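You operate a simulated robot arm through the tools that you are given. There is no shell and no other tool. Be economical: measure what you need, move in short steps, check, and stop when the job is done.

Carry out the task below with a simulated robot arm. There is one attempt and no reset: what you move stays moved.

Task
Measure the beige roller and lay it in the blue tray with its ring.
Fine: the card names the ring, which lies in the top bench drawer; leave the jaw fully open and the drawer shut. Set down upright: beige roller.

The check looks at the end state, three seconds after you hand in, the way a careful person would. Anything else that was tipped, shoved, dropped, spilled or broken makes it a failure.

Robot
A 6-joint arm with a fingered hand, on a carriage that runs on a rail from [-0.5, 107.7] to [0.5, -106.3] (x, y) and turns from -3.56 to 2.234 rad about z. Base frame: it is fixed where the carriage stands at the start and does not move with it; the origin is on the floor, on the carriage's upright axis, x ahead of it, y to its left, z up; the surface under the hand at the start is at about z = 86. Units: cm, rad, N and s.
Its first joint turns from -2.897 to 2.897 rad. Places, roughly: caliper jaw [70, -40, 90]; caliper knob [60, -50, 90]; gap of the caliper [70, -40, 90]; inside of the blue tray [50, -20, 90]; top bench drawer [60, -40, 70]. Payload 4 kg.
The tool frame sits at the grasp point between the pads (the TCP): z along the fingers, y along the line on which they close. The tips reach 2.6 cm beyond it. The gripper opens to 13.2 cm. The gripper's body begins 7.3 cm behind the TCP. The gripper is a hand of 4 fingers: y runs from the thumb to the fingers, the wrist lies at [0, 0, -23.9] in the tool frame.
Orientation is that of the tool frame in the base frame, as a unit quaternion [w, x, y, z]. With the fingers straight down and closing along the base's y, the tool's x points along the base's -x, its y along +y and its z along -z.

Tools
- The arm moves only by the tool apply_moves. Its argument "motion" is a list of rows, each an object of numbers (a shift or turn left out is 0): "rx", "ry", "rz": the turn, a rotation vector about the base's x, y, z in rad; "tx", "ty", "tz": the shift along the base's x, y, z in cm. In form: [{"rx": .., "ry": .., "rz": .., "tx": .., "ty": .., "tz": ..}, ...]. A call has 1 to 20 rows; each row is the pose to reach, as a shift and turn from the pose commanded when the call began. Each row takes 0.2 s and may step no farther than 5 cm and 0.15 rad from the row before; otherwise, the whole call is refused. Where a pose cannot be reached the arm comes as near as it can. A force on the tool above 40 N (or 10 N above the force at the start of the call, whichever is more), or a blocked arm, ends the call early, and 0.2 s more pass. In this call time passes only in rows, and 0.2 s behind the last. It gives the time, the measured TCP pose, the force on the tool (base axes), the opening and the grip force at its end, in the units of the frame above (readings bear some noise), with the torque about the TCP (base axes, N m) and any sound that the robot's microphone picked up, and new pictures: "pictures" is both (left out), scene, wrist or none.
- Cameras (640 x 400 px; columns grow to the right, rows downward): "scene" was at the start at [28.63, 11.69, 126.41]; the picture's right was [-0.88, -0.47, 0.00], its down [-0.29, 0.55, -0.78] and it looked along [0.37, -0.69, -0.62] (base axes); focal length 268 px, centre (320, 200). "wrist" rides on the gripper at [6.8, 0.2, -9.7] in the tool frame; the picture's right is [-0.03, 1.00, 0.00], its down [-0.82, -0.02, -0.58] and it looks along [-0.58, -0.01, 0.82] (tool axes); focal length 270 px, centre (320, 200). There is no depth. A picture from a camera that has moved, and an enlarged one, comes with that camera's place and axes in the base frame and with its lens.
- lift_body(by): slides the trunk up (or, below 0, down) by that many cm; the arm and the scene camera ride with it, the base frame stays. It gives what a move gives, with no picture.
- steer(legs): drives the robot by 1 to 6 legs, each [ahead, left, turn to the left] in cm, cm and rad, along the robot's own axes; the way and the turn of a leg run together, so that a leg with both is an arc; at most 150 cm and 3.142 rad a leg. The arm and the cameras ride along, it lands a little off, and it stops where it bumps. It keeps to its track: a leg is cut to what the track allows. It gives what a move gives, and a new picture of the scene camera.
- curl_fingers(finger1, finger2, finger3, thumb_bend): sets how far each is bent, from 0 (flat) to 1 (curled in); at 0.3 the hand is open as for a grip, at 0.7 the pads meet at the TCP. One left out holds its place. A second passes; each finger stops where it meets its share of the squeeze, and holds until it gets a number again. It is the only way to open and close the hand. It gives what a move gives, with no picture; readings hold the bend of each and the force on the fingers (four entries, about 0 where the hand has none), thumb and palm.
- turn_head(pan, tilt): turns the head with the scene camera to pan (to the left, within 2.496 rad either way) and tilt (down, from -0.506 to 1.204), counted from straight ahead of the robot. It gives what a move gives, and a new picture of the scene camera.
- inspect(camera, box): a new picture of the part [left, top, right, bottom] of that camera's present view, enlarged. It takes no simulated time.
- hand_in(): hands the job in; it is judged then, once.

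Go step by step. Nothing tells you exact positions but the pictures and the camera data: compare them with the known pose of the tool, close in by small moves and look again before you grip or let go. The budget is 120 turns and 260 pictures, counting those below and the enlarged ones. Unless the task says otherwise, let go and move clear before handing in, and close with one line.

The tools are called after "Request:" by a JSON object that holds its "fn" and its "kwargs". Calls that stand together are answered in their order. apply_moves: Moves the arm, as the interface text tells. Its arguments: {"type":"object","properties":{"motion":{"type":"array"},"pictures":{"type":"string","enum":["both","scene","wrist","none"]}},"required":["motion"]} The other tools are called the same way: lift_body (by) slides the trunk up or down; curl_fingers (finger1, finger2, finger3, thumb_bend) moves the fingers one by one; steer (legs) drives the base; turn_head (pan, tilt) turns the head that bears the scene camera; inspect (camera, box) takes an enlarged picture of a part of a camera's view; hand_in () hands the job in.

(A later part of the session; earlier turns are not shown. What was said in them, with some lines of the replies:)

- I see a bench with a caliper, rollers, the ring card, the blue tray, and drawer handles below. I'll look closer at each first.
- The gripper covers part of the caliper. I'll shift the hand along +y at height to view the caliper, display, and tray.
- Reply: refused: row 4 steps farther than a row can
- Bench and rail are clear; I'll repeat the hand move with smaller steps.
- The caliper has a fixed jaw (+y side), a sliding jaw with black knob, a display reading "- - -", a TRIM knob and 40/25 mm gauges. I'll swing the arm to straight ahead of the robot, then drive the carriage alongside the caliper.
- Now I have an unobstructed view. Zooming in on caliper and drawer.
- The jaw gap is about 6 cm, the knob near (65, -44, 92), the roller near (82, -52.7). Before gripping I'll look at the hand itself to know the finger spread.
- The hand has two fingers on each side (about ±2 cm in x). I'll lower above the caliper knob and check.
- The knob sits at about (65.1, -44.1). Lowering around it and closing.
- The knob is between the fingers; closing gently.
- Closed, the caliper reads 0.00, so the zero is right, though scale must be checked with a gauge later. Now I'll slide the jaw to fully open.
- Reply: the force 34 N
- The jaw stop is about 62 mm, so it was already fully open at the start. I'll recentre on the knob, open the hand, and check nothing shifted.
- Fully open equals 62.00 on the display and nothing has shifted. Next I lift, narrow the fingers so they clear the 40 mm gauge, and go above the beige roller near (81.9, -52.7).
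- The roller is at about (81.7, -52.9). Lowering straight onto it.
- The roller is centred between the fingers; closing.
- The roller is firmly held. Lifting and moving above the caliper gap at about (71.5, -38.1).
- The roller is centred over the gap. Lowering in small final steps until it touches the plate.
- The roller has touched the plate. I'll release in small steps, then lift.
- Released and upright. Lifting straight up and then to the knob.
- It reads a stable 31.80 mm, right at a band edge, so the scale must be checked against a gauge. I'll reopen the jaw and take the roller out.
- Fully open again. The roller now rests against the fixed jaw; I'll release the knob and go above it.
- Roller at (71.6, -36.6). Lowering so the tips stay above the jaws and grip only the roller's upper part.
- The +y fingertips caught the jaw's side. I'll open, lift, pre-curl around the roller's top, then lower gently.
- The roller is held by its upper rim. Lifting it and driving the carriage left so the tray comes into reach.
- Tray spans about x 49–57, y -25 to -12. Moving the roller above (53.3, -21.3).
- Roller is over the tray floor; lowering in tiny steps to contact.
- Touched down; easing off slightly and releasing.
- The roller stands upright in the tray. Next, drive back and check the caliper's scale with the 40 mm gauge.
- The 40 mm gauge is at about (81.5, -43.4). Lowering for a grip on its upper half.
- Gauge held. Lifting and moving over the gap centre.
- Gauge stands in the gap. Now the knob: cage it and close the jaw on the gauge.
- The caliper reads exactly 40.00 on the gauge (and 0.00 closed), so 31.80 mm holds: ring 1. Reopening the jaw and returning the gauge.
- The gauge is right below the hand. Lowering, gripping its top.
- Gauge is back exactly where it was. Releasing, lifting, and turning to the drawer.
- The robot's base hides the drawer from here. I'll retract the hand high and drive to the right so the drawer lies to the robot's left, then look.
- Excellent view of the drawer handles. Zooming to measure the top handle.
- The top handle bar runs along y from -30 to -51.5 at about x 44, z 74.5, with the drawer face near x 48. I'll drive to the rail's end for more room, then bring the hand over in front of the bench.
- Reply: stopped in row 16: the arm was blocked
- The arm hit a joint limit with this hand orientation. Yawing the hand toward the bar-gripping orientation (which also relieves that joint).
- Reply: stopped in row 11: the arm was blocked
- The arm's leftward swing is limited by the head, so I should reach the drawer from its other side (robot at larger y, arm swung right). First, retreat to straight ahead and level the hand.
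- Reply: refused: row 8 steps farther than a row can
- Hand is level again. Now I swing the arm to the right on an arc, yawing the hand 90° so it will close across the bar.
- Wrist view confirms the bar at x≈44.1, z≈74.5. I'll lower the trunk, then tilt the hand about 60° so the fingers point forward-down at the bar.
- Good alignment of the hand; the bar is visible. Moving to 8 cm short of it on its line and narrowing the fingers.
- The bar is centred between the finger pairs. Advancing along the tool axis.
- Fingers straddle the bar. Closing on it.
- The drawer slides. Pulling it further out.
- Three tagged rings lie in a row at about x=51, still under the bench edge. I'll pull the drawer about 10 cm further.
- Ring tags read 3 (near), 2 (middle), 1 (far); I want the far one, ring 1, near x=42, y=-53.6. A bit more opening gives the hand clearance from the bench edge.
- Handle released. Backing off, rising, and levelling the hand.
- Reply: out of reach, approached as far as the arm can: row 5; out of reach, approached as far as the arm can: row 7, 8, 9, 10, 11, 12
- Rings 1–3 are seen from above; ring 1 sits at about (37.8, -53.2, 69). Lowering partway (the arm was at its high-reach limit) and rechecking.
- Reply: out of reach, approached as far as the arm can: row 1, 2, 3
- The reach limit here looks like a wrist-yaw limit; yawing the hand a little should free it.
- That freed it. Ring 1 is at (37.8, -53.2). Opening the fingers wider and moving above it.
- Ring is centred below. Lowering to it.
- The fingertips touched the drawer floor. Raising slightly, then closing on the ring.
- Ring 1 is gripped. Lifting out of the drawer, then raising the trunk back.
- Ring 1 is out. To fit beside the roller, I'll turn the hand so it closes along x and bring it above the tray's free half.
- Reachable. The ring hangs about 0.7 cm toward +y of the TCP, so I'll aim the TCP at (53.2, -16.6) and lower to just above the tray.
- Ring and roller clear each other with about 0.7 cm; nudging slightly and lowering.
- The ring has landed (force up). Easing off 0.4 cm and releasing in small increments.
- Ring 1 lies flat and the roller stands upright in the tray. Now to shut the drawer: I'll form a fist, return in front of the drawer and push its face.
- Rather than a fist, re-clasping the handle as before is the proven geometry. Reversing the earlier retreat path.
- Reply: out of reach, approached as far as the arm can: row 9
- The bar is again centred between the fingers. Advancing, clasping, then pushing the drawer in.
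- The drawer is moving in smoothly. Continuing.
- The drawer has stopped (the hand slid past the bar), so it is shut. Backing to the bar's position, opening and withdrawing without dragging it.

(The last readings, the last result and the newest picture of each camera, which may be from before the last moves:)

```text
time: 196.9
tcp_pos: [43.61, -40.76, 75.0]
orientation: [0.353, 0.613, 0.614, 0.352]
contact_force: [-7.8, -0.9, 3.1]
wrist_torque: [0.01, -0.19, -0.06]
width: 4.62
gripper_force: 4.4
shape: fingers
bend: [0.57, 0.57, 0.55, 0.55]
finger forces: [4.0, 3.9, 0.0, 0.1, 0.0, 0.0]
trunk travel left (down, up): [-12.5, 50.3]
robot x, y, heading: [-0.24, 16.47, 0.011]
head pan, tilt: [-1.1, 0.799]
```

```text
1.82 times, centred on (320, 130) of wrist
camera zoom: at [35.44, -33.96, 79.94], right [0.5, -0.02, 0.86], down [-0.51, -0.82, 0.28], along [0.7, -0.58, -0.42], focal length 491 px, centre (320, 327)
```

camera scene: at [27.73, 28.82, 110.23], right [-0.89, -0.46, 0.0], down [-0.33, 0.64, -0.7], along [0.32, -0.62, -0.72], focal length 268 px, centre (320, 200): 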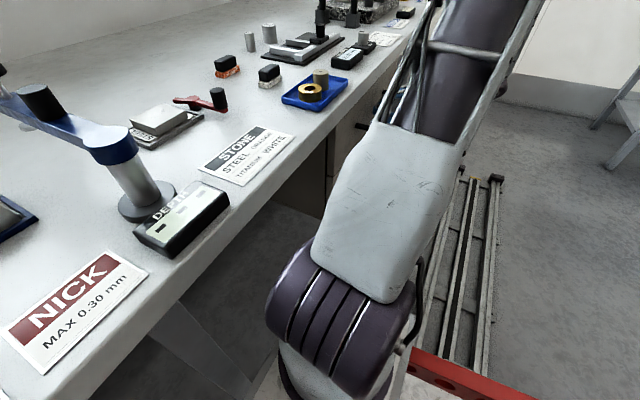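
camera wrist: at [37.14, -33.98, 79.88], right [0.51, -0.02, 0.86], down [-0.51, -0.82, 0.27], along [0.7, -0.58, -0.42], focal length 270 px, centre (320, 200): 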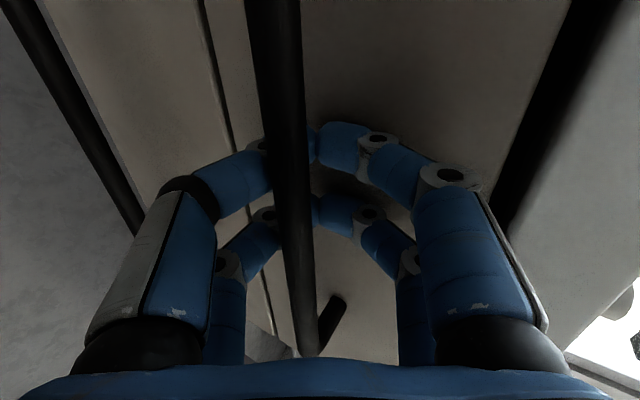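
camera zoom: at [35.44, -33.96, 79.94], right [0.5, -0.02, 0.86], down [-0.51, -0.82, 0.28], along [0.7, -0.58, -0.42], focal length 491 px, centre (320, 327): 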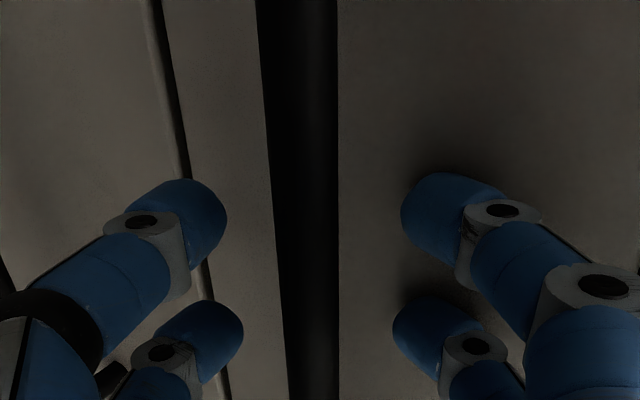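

Withdrawing along the tool axis, then I'll check how the drawer sits.

Request:
{"fn": "apply_moves", "kwargs": {"motion": [{"tx": -0.9, "tz": 0.5}, {"tx": -2.6, "tz": 1.5}, {"tx": -4.8, "tz": 2.8}, {"tx": -7, "tz": 4}, {"tx": -10, "tz": 5}], "pictures": "both"}}

Request:
{"fn": "inspect", "kwargs": {"camera": "scene", "box": [280, 60, 440, 200]}}

Request:
{"fn": "inspect", "kwargs": {"camera": "wrist", "box": [160, 0, 480, 220]}}

```text
time: 198.1
tcp_pos: [33.76, -40.74, 79.82]
orientation: [0.352, 0.613, 0.614, 0.352]
contact_force: [0.5, 0.1, 0.6]
wrist_torque: [0.0, -0.02, 0.01]
width: 4.86
gripper_force: 0.0
shape: fingers
bend: [0.55, 0.55, 0.55, 0.55]
finger forces: [0.1, 0.0, 0.1, 0.0, 0.1, 0.1]
trunk travel left (down, up): [-12.5, 50.3]
robot x, y, heading: [0.23, 16.46, 0.009]
head pan, tilt: [-1.1, 0.799]
camera scene: at [27.73, 28.82, 110.23], right [-0.89, -0.46, 0.0], down [-0.33, 0.64, -0.7], along [0.32, -0.62, -0.72], focal length 268 px, centre (320, 200)
camera wrist: at [25.47, -33.93, 84.92], right [0.5, -0.02, 0.86], down [-0.51, -0.82, 0.27], along [0.7, -0.58, -0.42], focal length 270 px, centre (320, 200)
```

scene: 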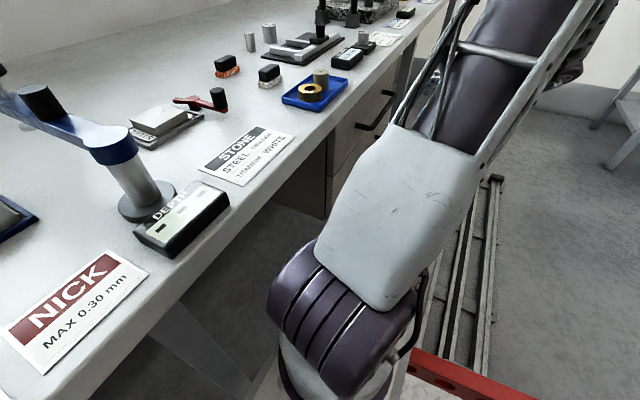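
wrist: 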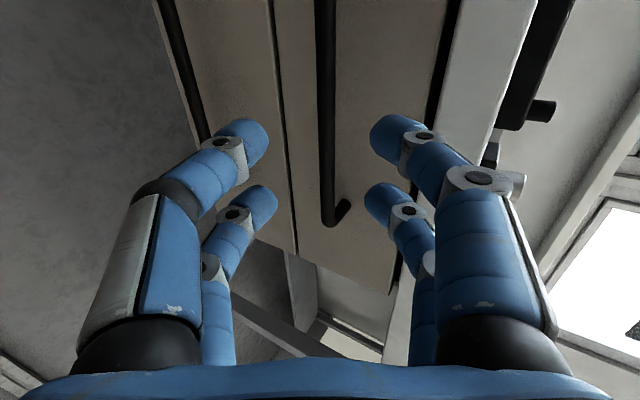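

```text
2.86 times, centred on (360, 130) of scene
camera zoom: at [27.73, 28.82, 110.23], right [-0.89, -0.46, 0.0], down [-0.33, 0.64, -0.7], along [0.32, -0.62, -0.72], focal length 765 px, centre (206, 400)
```

zoom: 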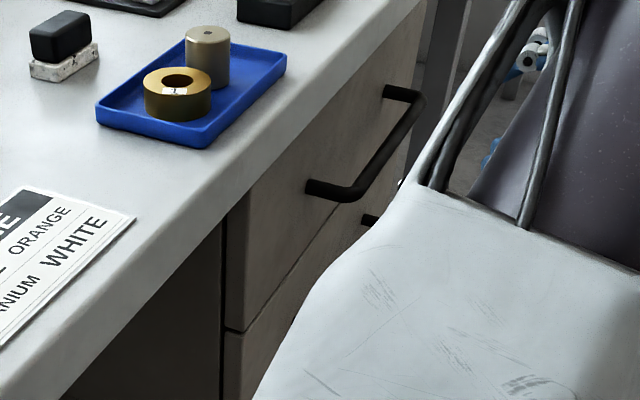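

```text
1.82 times, centred on (320, 110) of wrist
camera zoom: at [25.47, -33.93, 84.92], right [0.5, -0.02, 0.86], down [-0.51, -0.82, 0.27], along [0.7, -0.58, -0.42], focal length 491 px, centre (320, 364)
```

zoom: 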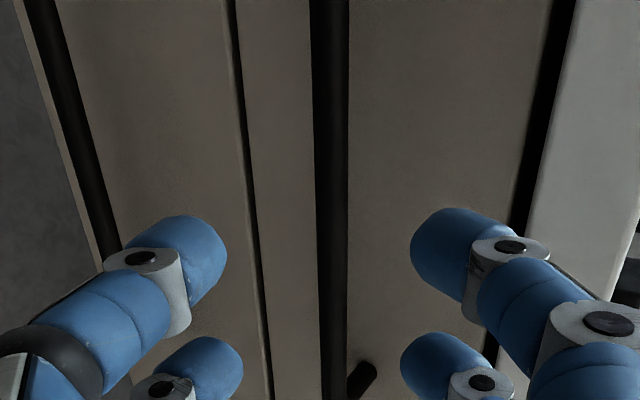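

Request:
{"fn": "inspect", "kwargs": {"camera": "scene", "box": [325, 100, 385, 150]}}

Request:
{"fn": "inspect", "kwargs": {"camera": "wrist", "box": [260, 200, 440, 330]}}

```text
8.00 times, centred on (355, 125) of scene
camera zoom: at [27.73, 28.82, 110.23], right [-0.89, -0.46, 0.0], down [-0.33, 0.64, -0.7], along [0.32, -0.62, -0.72], focal length 2141 px, centre (40, 800)
```

zoom: 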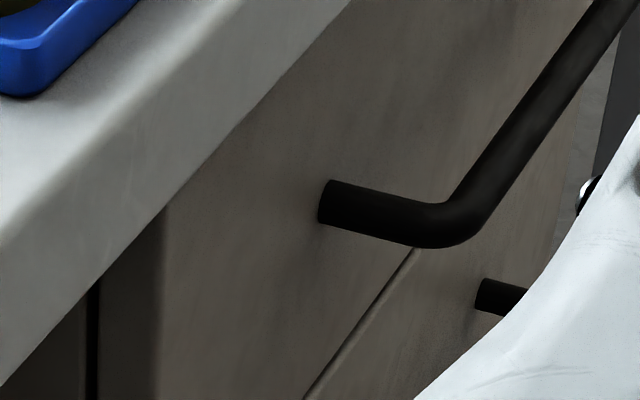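

```text
3.08 times, centred on (350, 265) of wrist
camera zoom: at [25.47, -33.93, 84.92], right [0.5, -0.02, 0.86], down [-0.51, -0.82, 0.27], along [0.7, -0.58, -0.42], focal length 832 px, centre (228, 0)
```

zoom: 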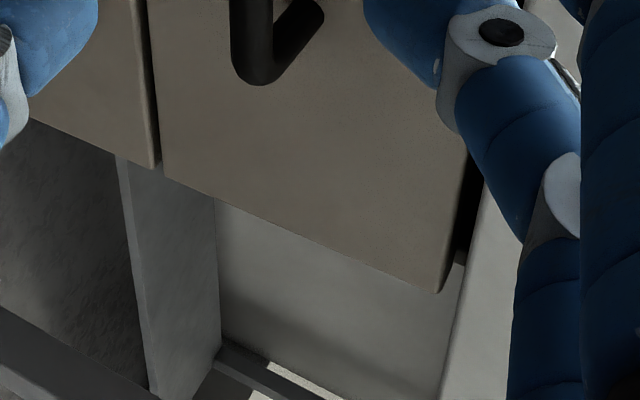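

The top drawer may protrude a few millimetres; I'll press its face with a closed fist just above the bar to make sure it is fully shut.

Request:
{"fn": "curl_fingers", "kwargs": {"finger1": 0.7, "finger2": 0.7, "finger3": 0.7, "thumb_bend": 0.7}}

Request:
{"fn": "apply_moves", "kwargs": {"motion": [{"tx": 3, "tz": 0.2}, {"tx": 6, "tz": 0.2}, {"tx": 8.5, "tz": 0.2}, {"tx": 10, "tz": 0.2}, {"tx": 10.8, "tz": 0.2}, {"tx": 11.3, "tz": 0.2}], "pictures": "wrist"}}

```text
time: 199.1
tcp_pos: [33.7, -40.68, 79.93]
orientation: [0.353, 0.613, 0.614, 0.351]
contact_force: [0.2, 0.1, 0.9]
wrist_torque: [-0.01, 0.03, -0.01]
width: 0.14
gripper_force: 0.0
shape: fingers
bend: [0.7, 0.7, 0.7, 0.7]
finger forces: [0.0, 0.0, 0.1, 0.0, 0.0, 0.1]
trunk travel left (down, up): [-12.5, 50.3]
robot x, y, heading: [-0.03, 16.68, 0.008]
head pan, tilt: [-1.1, 0.799]
```

```text
time: 200.5
tcp_pos: [44.97, -40.78, 80.12]
orientation: [0.353, 0.614, 0.613, 0.35]
contact_force: [-13.2, 3.3, 3.4]
wrist_torque: [-0.01, -0.34, 0.08]
width: 0.0
gripper_force: 6.0
shape: fingers
bend: [0.71, 0.71, 0.7, 0.7]
finger forces: [7.0, 5.6, 0.1, 0.1, 0.0, 0.0]
trunk travel left (down, up): [-12.5, 50.3]
robot x, y, heading: [0.01, 16.37, 0.007]
head pan, tilt: [-1.1, 0.799]
camera wrist: at [36.7, -34.02, 85.14], right [0.5, -0.02, 0.86], down [-0.51, -0.81, 0.28], along [0.7, -0.58, -0.42], focal length 270 px, centre (320, 200)
```

wrist: 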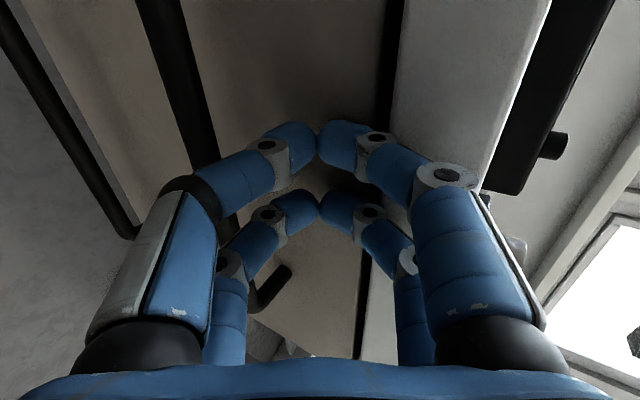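

Request:
{"fn": "apply_moves", "kwargs": {"motion": [{"tx": 0.3}, {"tx": 0.6}, {"tx": 0.8}], "pictures": "none"}}

Request:
{"fn": "apply_moves", "kwargs": {"motion": [{"tx": -1}, {"tx": -4, "tz": 0.3}, {"tx": -8, "tz": 0.3}, {"tx": -12, "tz": 0}], "pictures": "none"}}

Request:
{"fn": "inspect", "kwargs": {"camera": "wrist", "box": [260, 200, 440, 330]}}

Request:
{"fn": "inspect", "kwargs": {"camera": "scene", "box": [325, 100, 385, 150]}}

```text
time: 201.3
tcp_pos: [45.64, -40.98, 80.02]
orientation: [0.351, 0.615, 0.612, 0.352]
contact_force: [-36.3, -0.2, -3.0]
wrist_torque: [-0.05, -0.68, 0.1]
width: 0.01
gripper_force: 17.4
shape: fingers
bend: [0.71, 0.72, 0.67, 0.69]
finger forces: [19.8, 14.0, 0.0, 0.0, 0.1, 0.1]
trunk travel left (down, up): [-12.5, 50.3]
robot x, y, heading: [0.0, 16.21, 0.009]
head pan, tilt: [-1.1, 0.799]
```

```text
time: 202.3
tcp_pos: [33.72, -40.63, 79.96]
orientation: [0.352, 0.612, 0.614, 0.352]
contact_force: [-1.3, 0.5, -0.1]
wrist_torque: [0.02, 0.0, 0.0]
width: 0.09
gripper_force: 0.1
shape: fingers
bend: [0.7, 0.7, 0.7, 0.7]
finger forces: [0.0, 0.0, 0.1, 0.0, 0.0, 0.0]
trunk travel left (down, up): [-12.5, 50.3]
robot x, y, heading: [-0.13, 16.71, 0.007]
head pan, tilt: [-1.1, 0.799]
```

```text
3.08 times, centred on (350, 265) of wrist
camera zoom: at [25.49, -33.78, 84.9], right [0.5, -0.02, 0.86], down [-0.51, -0.82, 0.27], along [0.7, -0.58, -0.42], focal length 832 px, centre (228, 0)
```

zoom: 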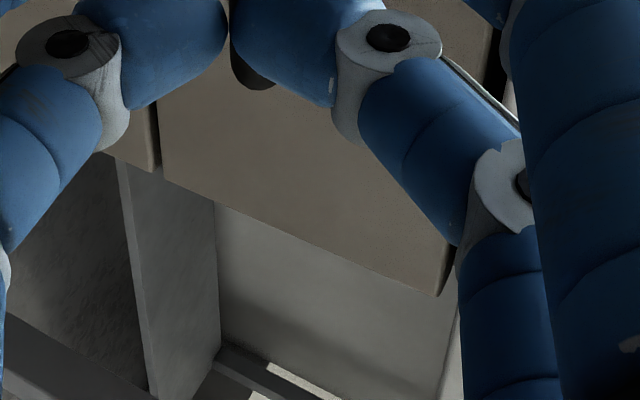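

```text
8.00 times, centred on (355, 125) of scene
camera zoom: at [27.73, 28.83, 110.23], right [-0.89, -0.46, 0.0], down [-0.33, 0.64, -0.7], along [0.32, -0.62, -0.72], focal length 2141 px, centre (40, 800)
```

zoom: 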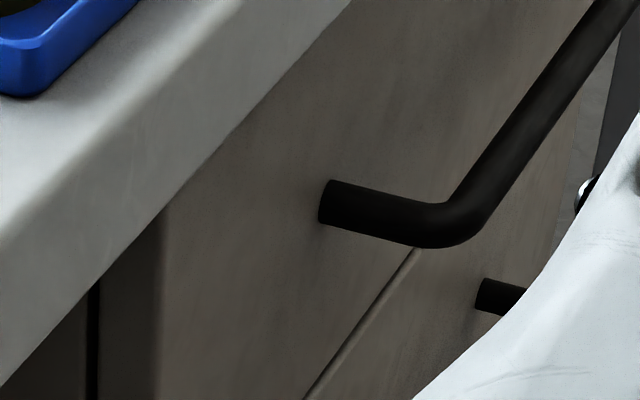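

The drawer didn't move under 36 N, so it is at its shut stop. Moving the hand clear upward and doing a final look.

Request:
{"fn": "apply_moves", "kwargs": {"motion": [{"tx": -3, "tz": 2}, {"tx": -5, "tz": 5}, {"tx": -5, "tz": 9}, {"tx": -5, "tz": 13}, {"tx": -5, "tz": 16, "ry": 0.13}, {"tx": -4, "tz": 19, "ry": 0.26}, {"tx": -3, "tz": 22, "ry": 0.39}, {"tx": -2, "tz": 25, "ry": 0.52}, {"tx": -2, "tz": 27, "ry": 0.65}], "pictures": "none"}}

Request:
{"fn": "lift_body", "kwargs": {"by": 15}}

Request:
{"fn": "turn_head", "kwargs": {"pan": -0.95, "tilt": 0.6}}

Request:
{"fn": "inspect", "kwargs": {"camera": "scene", "box": [240, 90, 440, 230]}}

Request:
{"fn": "inspect", "kwargs": {"camera": "wrist", "box": [0, 0, 640, 400]}}

```text
time: 204.3
tcp_pos: [31.97, -40.81, 107.13]
orientation: [0.137, 0.694, 0.694, 0.138]
contact_force: [0.2, -0.4, 1.0]
wrist_torque: [-0.01, -0.04, 0.01]
width: 0.09
gripper_force: 0.1
shape: fingers
bend: [0.7, 0.7, 0.7, 0.7]
finger forces: [0.0, 0.0, 0.0, 0.0, 0.1, 0.0]
trunk travel left (down, up): [-12.5, 50.3]
robot x, y, heading: [-0.1, 16.45, 0.012]
head pan, tilt: [-1.1, 0.799]
```

```text
time: 206.1
tcp_pos: [31.77, -40.82, 122.16]
orientation: [0.138, 0.694, 0.694, 0.137]
contact_force: [0.1, 0.8, 0.8]
wrist_torque: [-0.02, 0.02, 0.01]
width: 0.09
gripper_force: 0.0
shape: fingers
bend: [0.7, 0.7, 0.7, 0.7]
finger forces: [0.1, 0.1, 0.0, 0.0, 0.0, 0.0]
trunk travel left (down, up): [-27.5, 35.3]
robot x, y, heading: [0.05, 16.28, 0.012]
head pan, tilt: [-1.1, 0.799]
```

```text
time: 206.8
tcp_pos: [31.7, -40.97, 122.04]
orientation: [0.137, 0.694, 0.694, 0.137]
contact_force: [0.6, 0.2, 0.0]
wrist_torque: [0.01, 0.01, -0.01]
width: 0.1
gripper_force: 0.1
shape: fingers
bend: [0.7, 0.7, 0.7, 0.7]
finger forces: [0.1, 0.0, 0.0, 0.0, 0.0, 0.0]
trunk travel left (down, up): [-27.5, 35.3]
robot x, y, heading: [-0.18, 16.72, 0.009]
head pan, tilt: [-0.949, 0.6]
camera scene: at [29.58, 28.84, 127.0], right [-0.81, -0.59, 0.0], down [-0.33, 0.46, -0.82], along [0.49, -0.67, -0.57], focal length 268 px, centre (320, 200)
```

scene: 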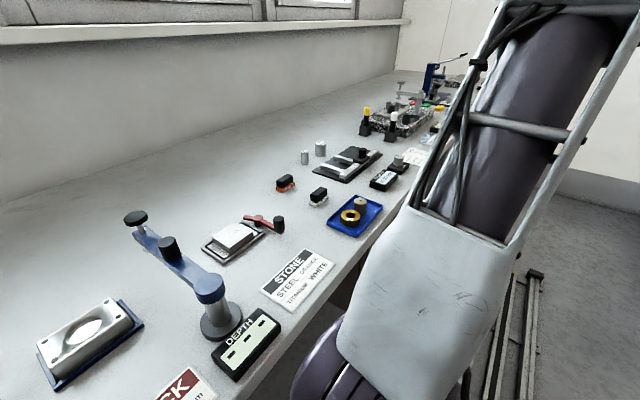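

```text
2.86 times, centred on (340, 160) of scene
camera zoom: at [29.58, 28.84, 127.0], right [-0.81, -0.59, 0.0], down [-0.33, 0.46, -0.82], along [0.49, -0.67, -0.57], focal length 765 px, centre (263, 314)
```

zoom: 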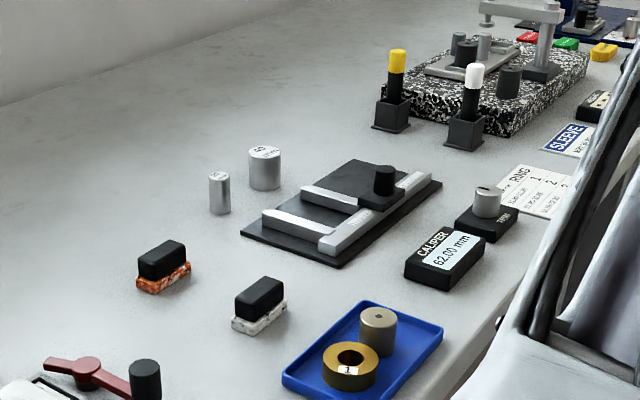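

```text
1.00 times, centred on (320, 200) of wrist (not enlarged: the box is as wide or as high as the picture)
camera zoom: at [28.29, -33.98, 131.06], right [0.92, -0.02, 0.38], down [-0.24, -0.82, 0.53], along [0.3, -0.58, -0.76], focal length 270 px, centre (320, 200)
```

zoom: 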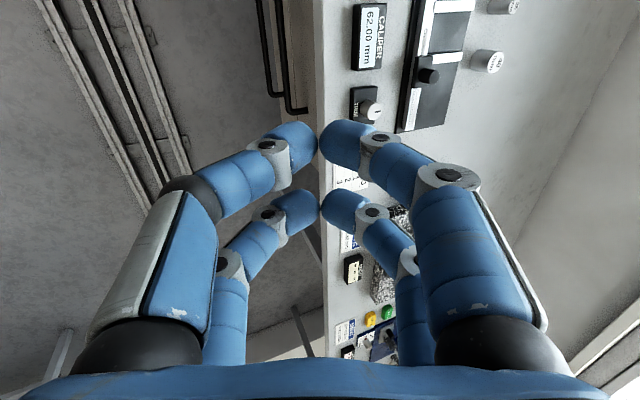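

Everything is as it should be: roller upright and ring 1 flat in the tray, jaw fully open at 62.00, gauges back in place, drawer shut, hand clear. Handing in.

Request:
{"fn": "hand_in", "kwargs": {}}

```text
The job is handed in.
```

The beige roller measured 31.80 mm, so it takes ring 1; it stands upright in the blue tray with the ring lying beside it. I checked the caliper first: it read 0.00 closed and 40.00 on the 40 mm gauge, which I put back. The jaw is fully open at 62.00, and the drawer is shut.
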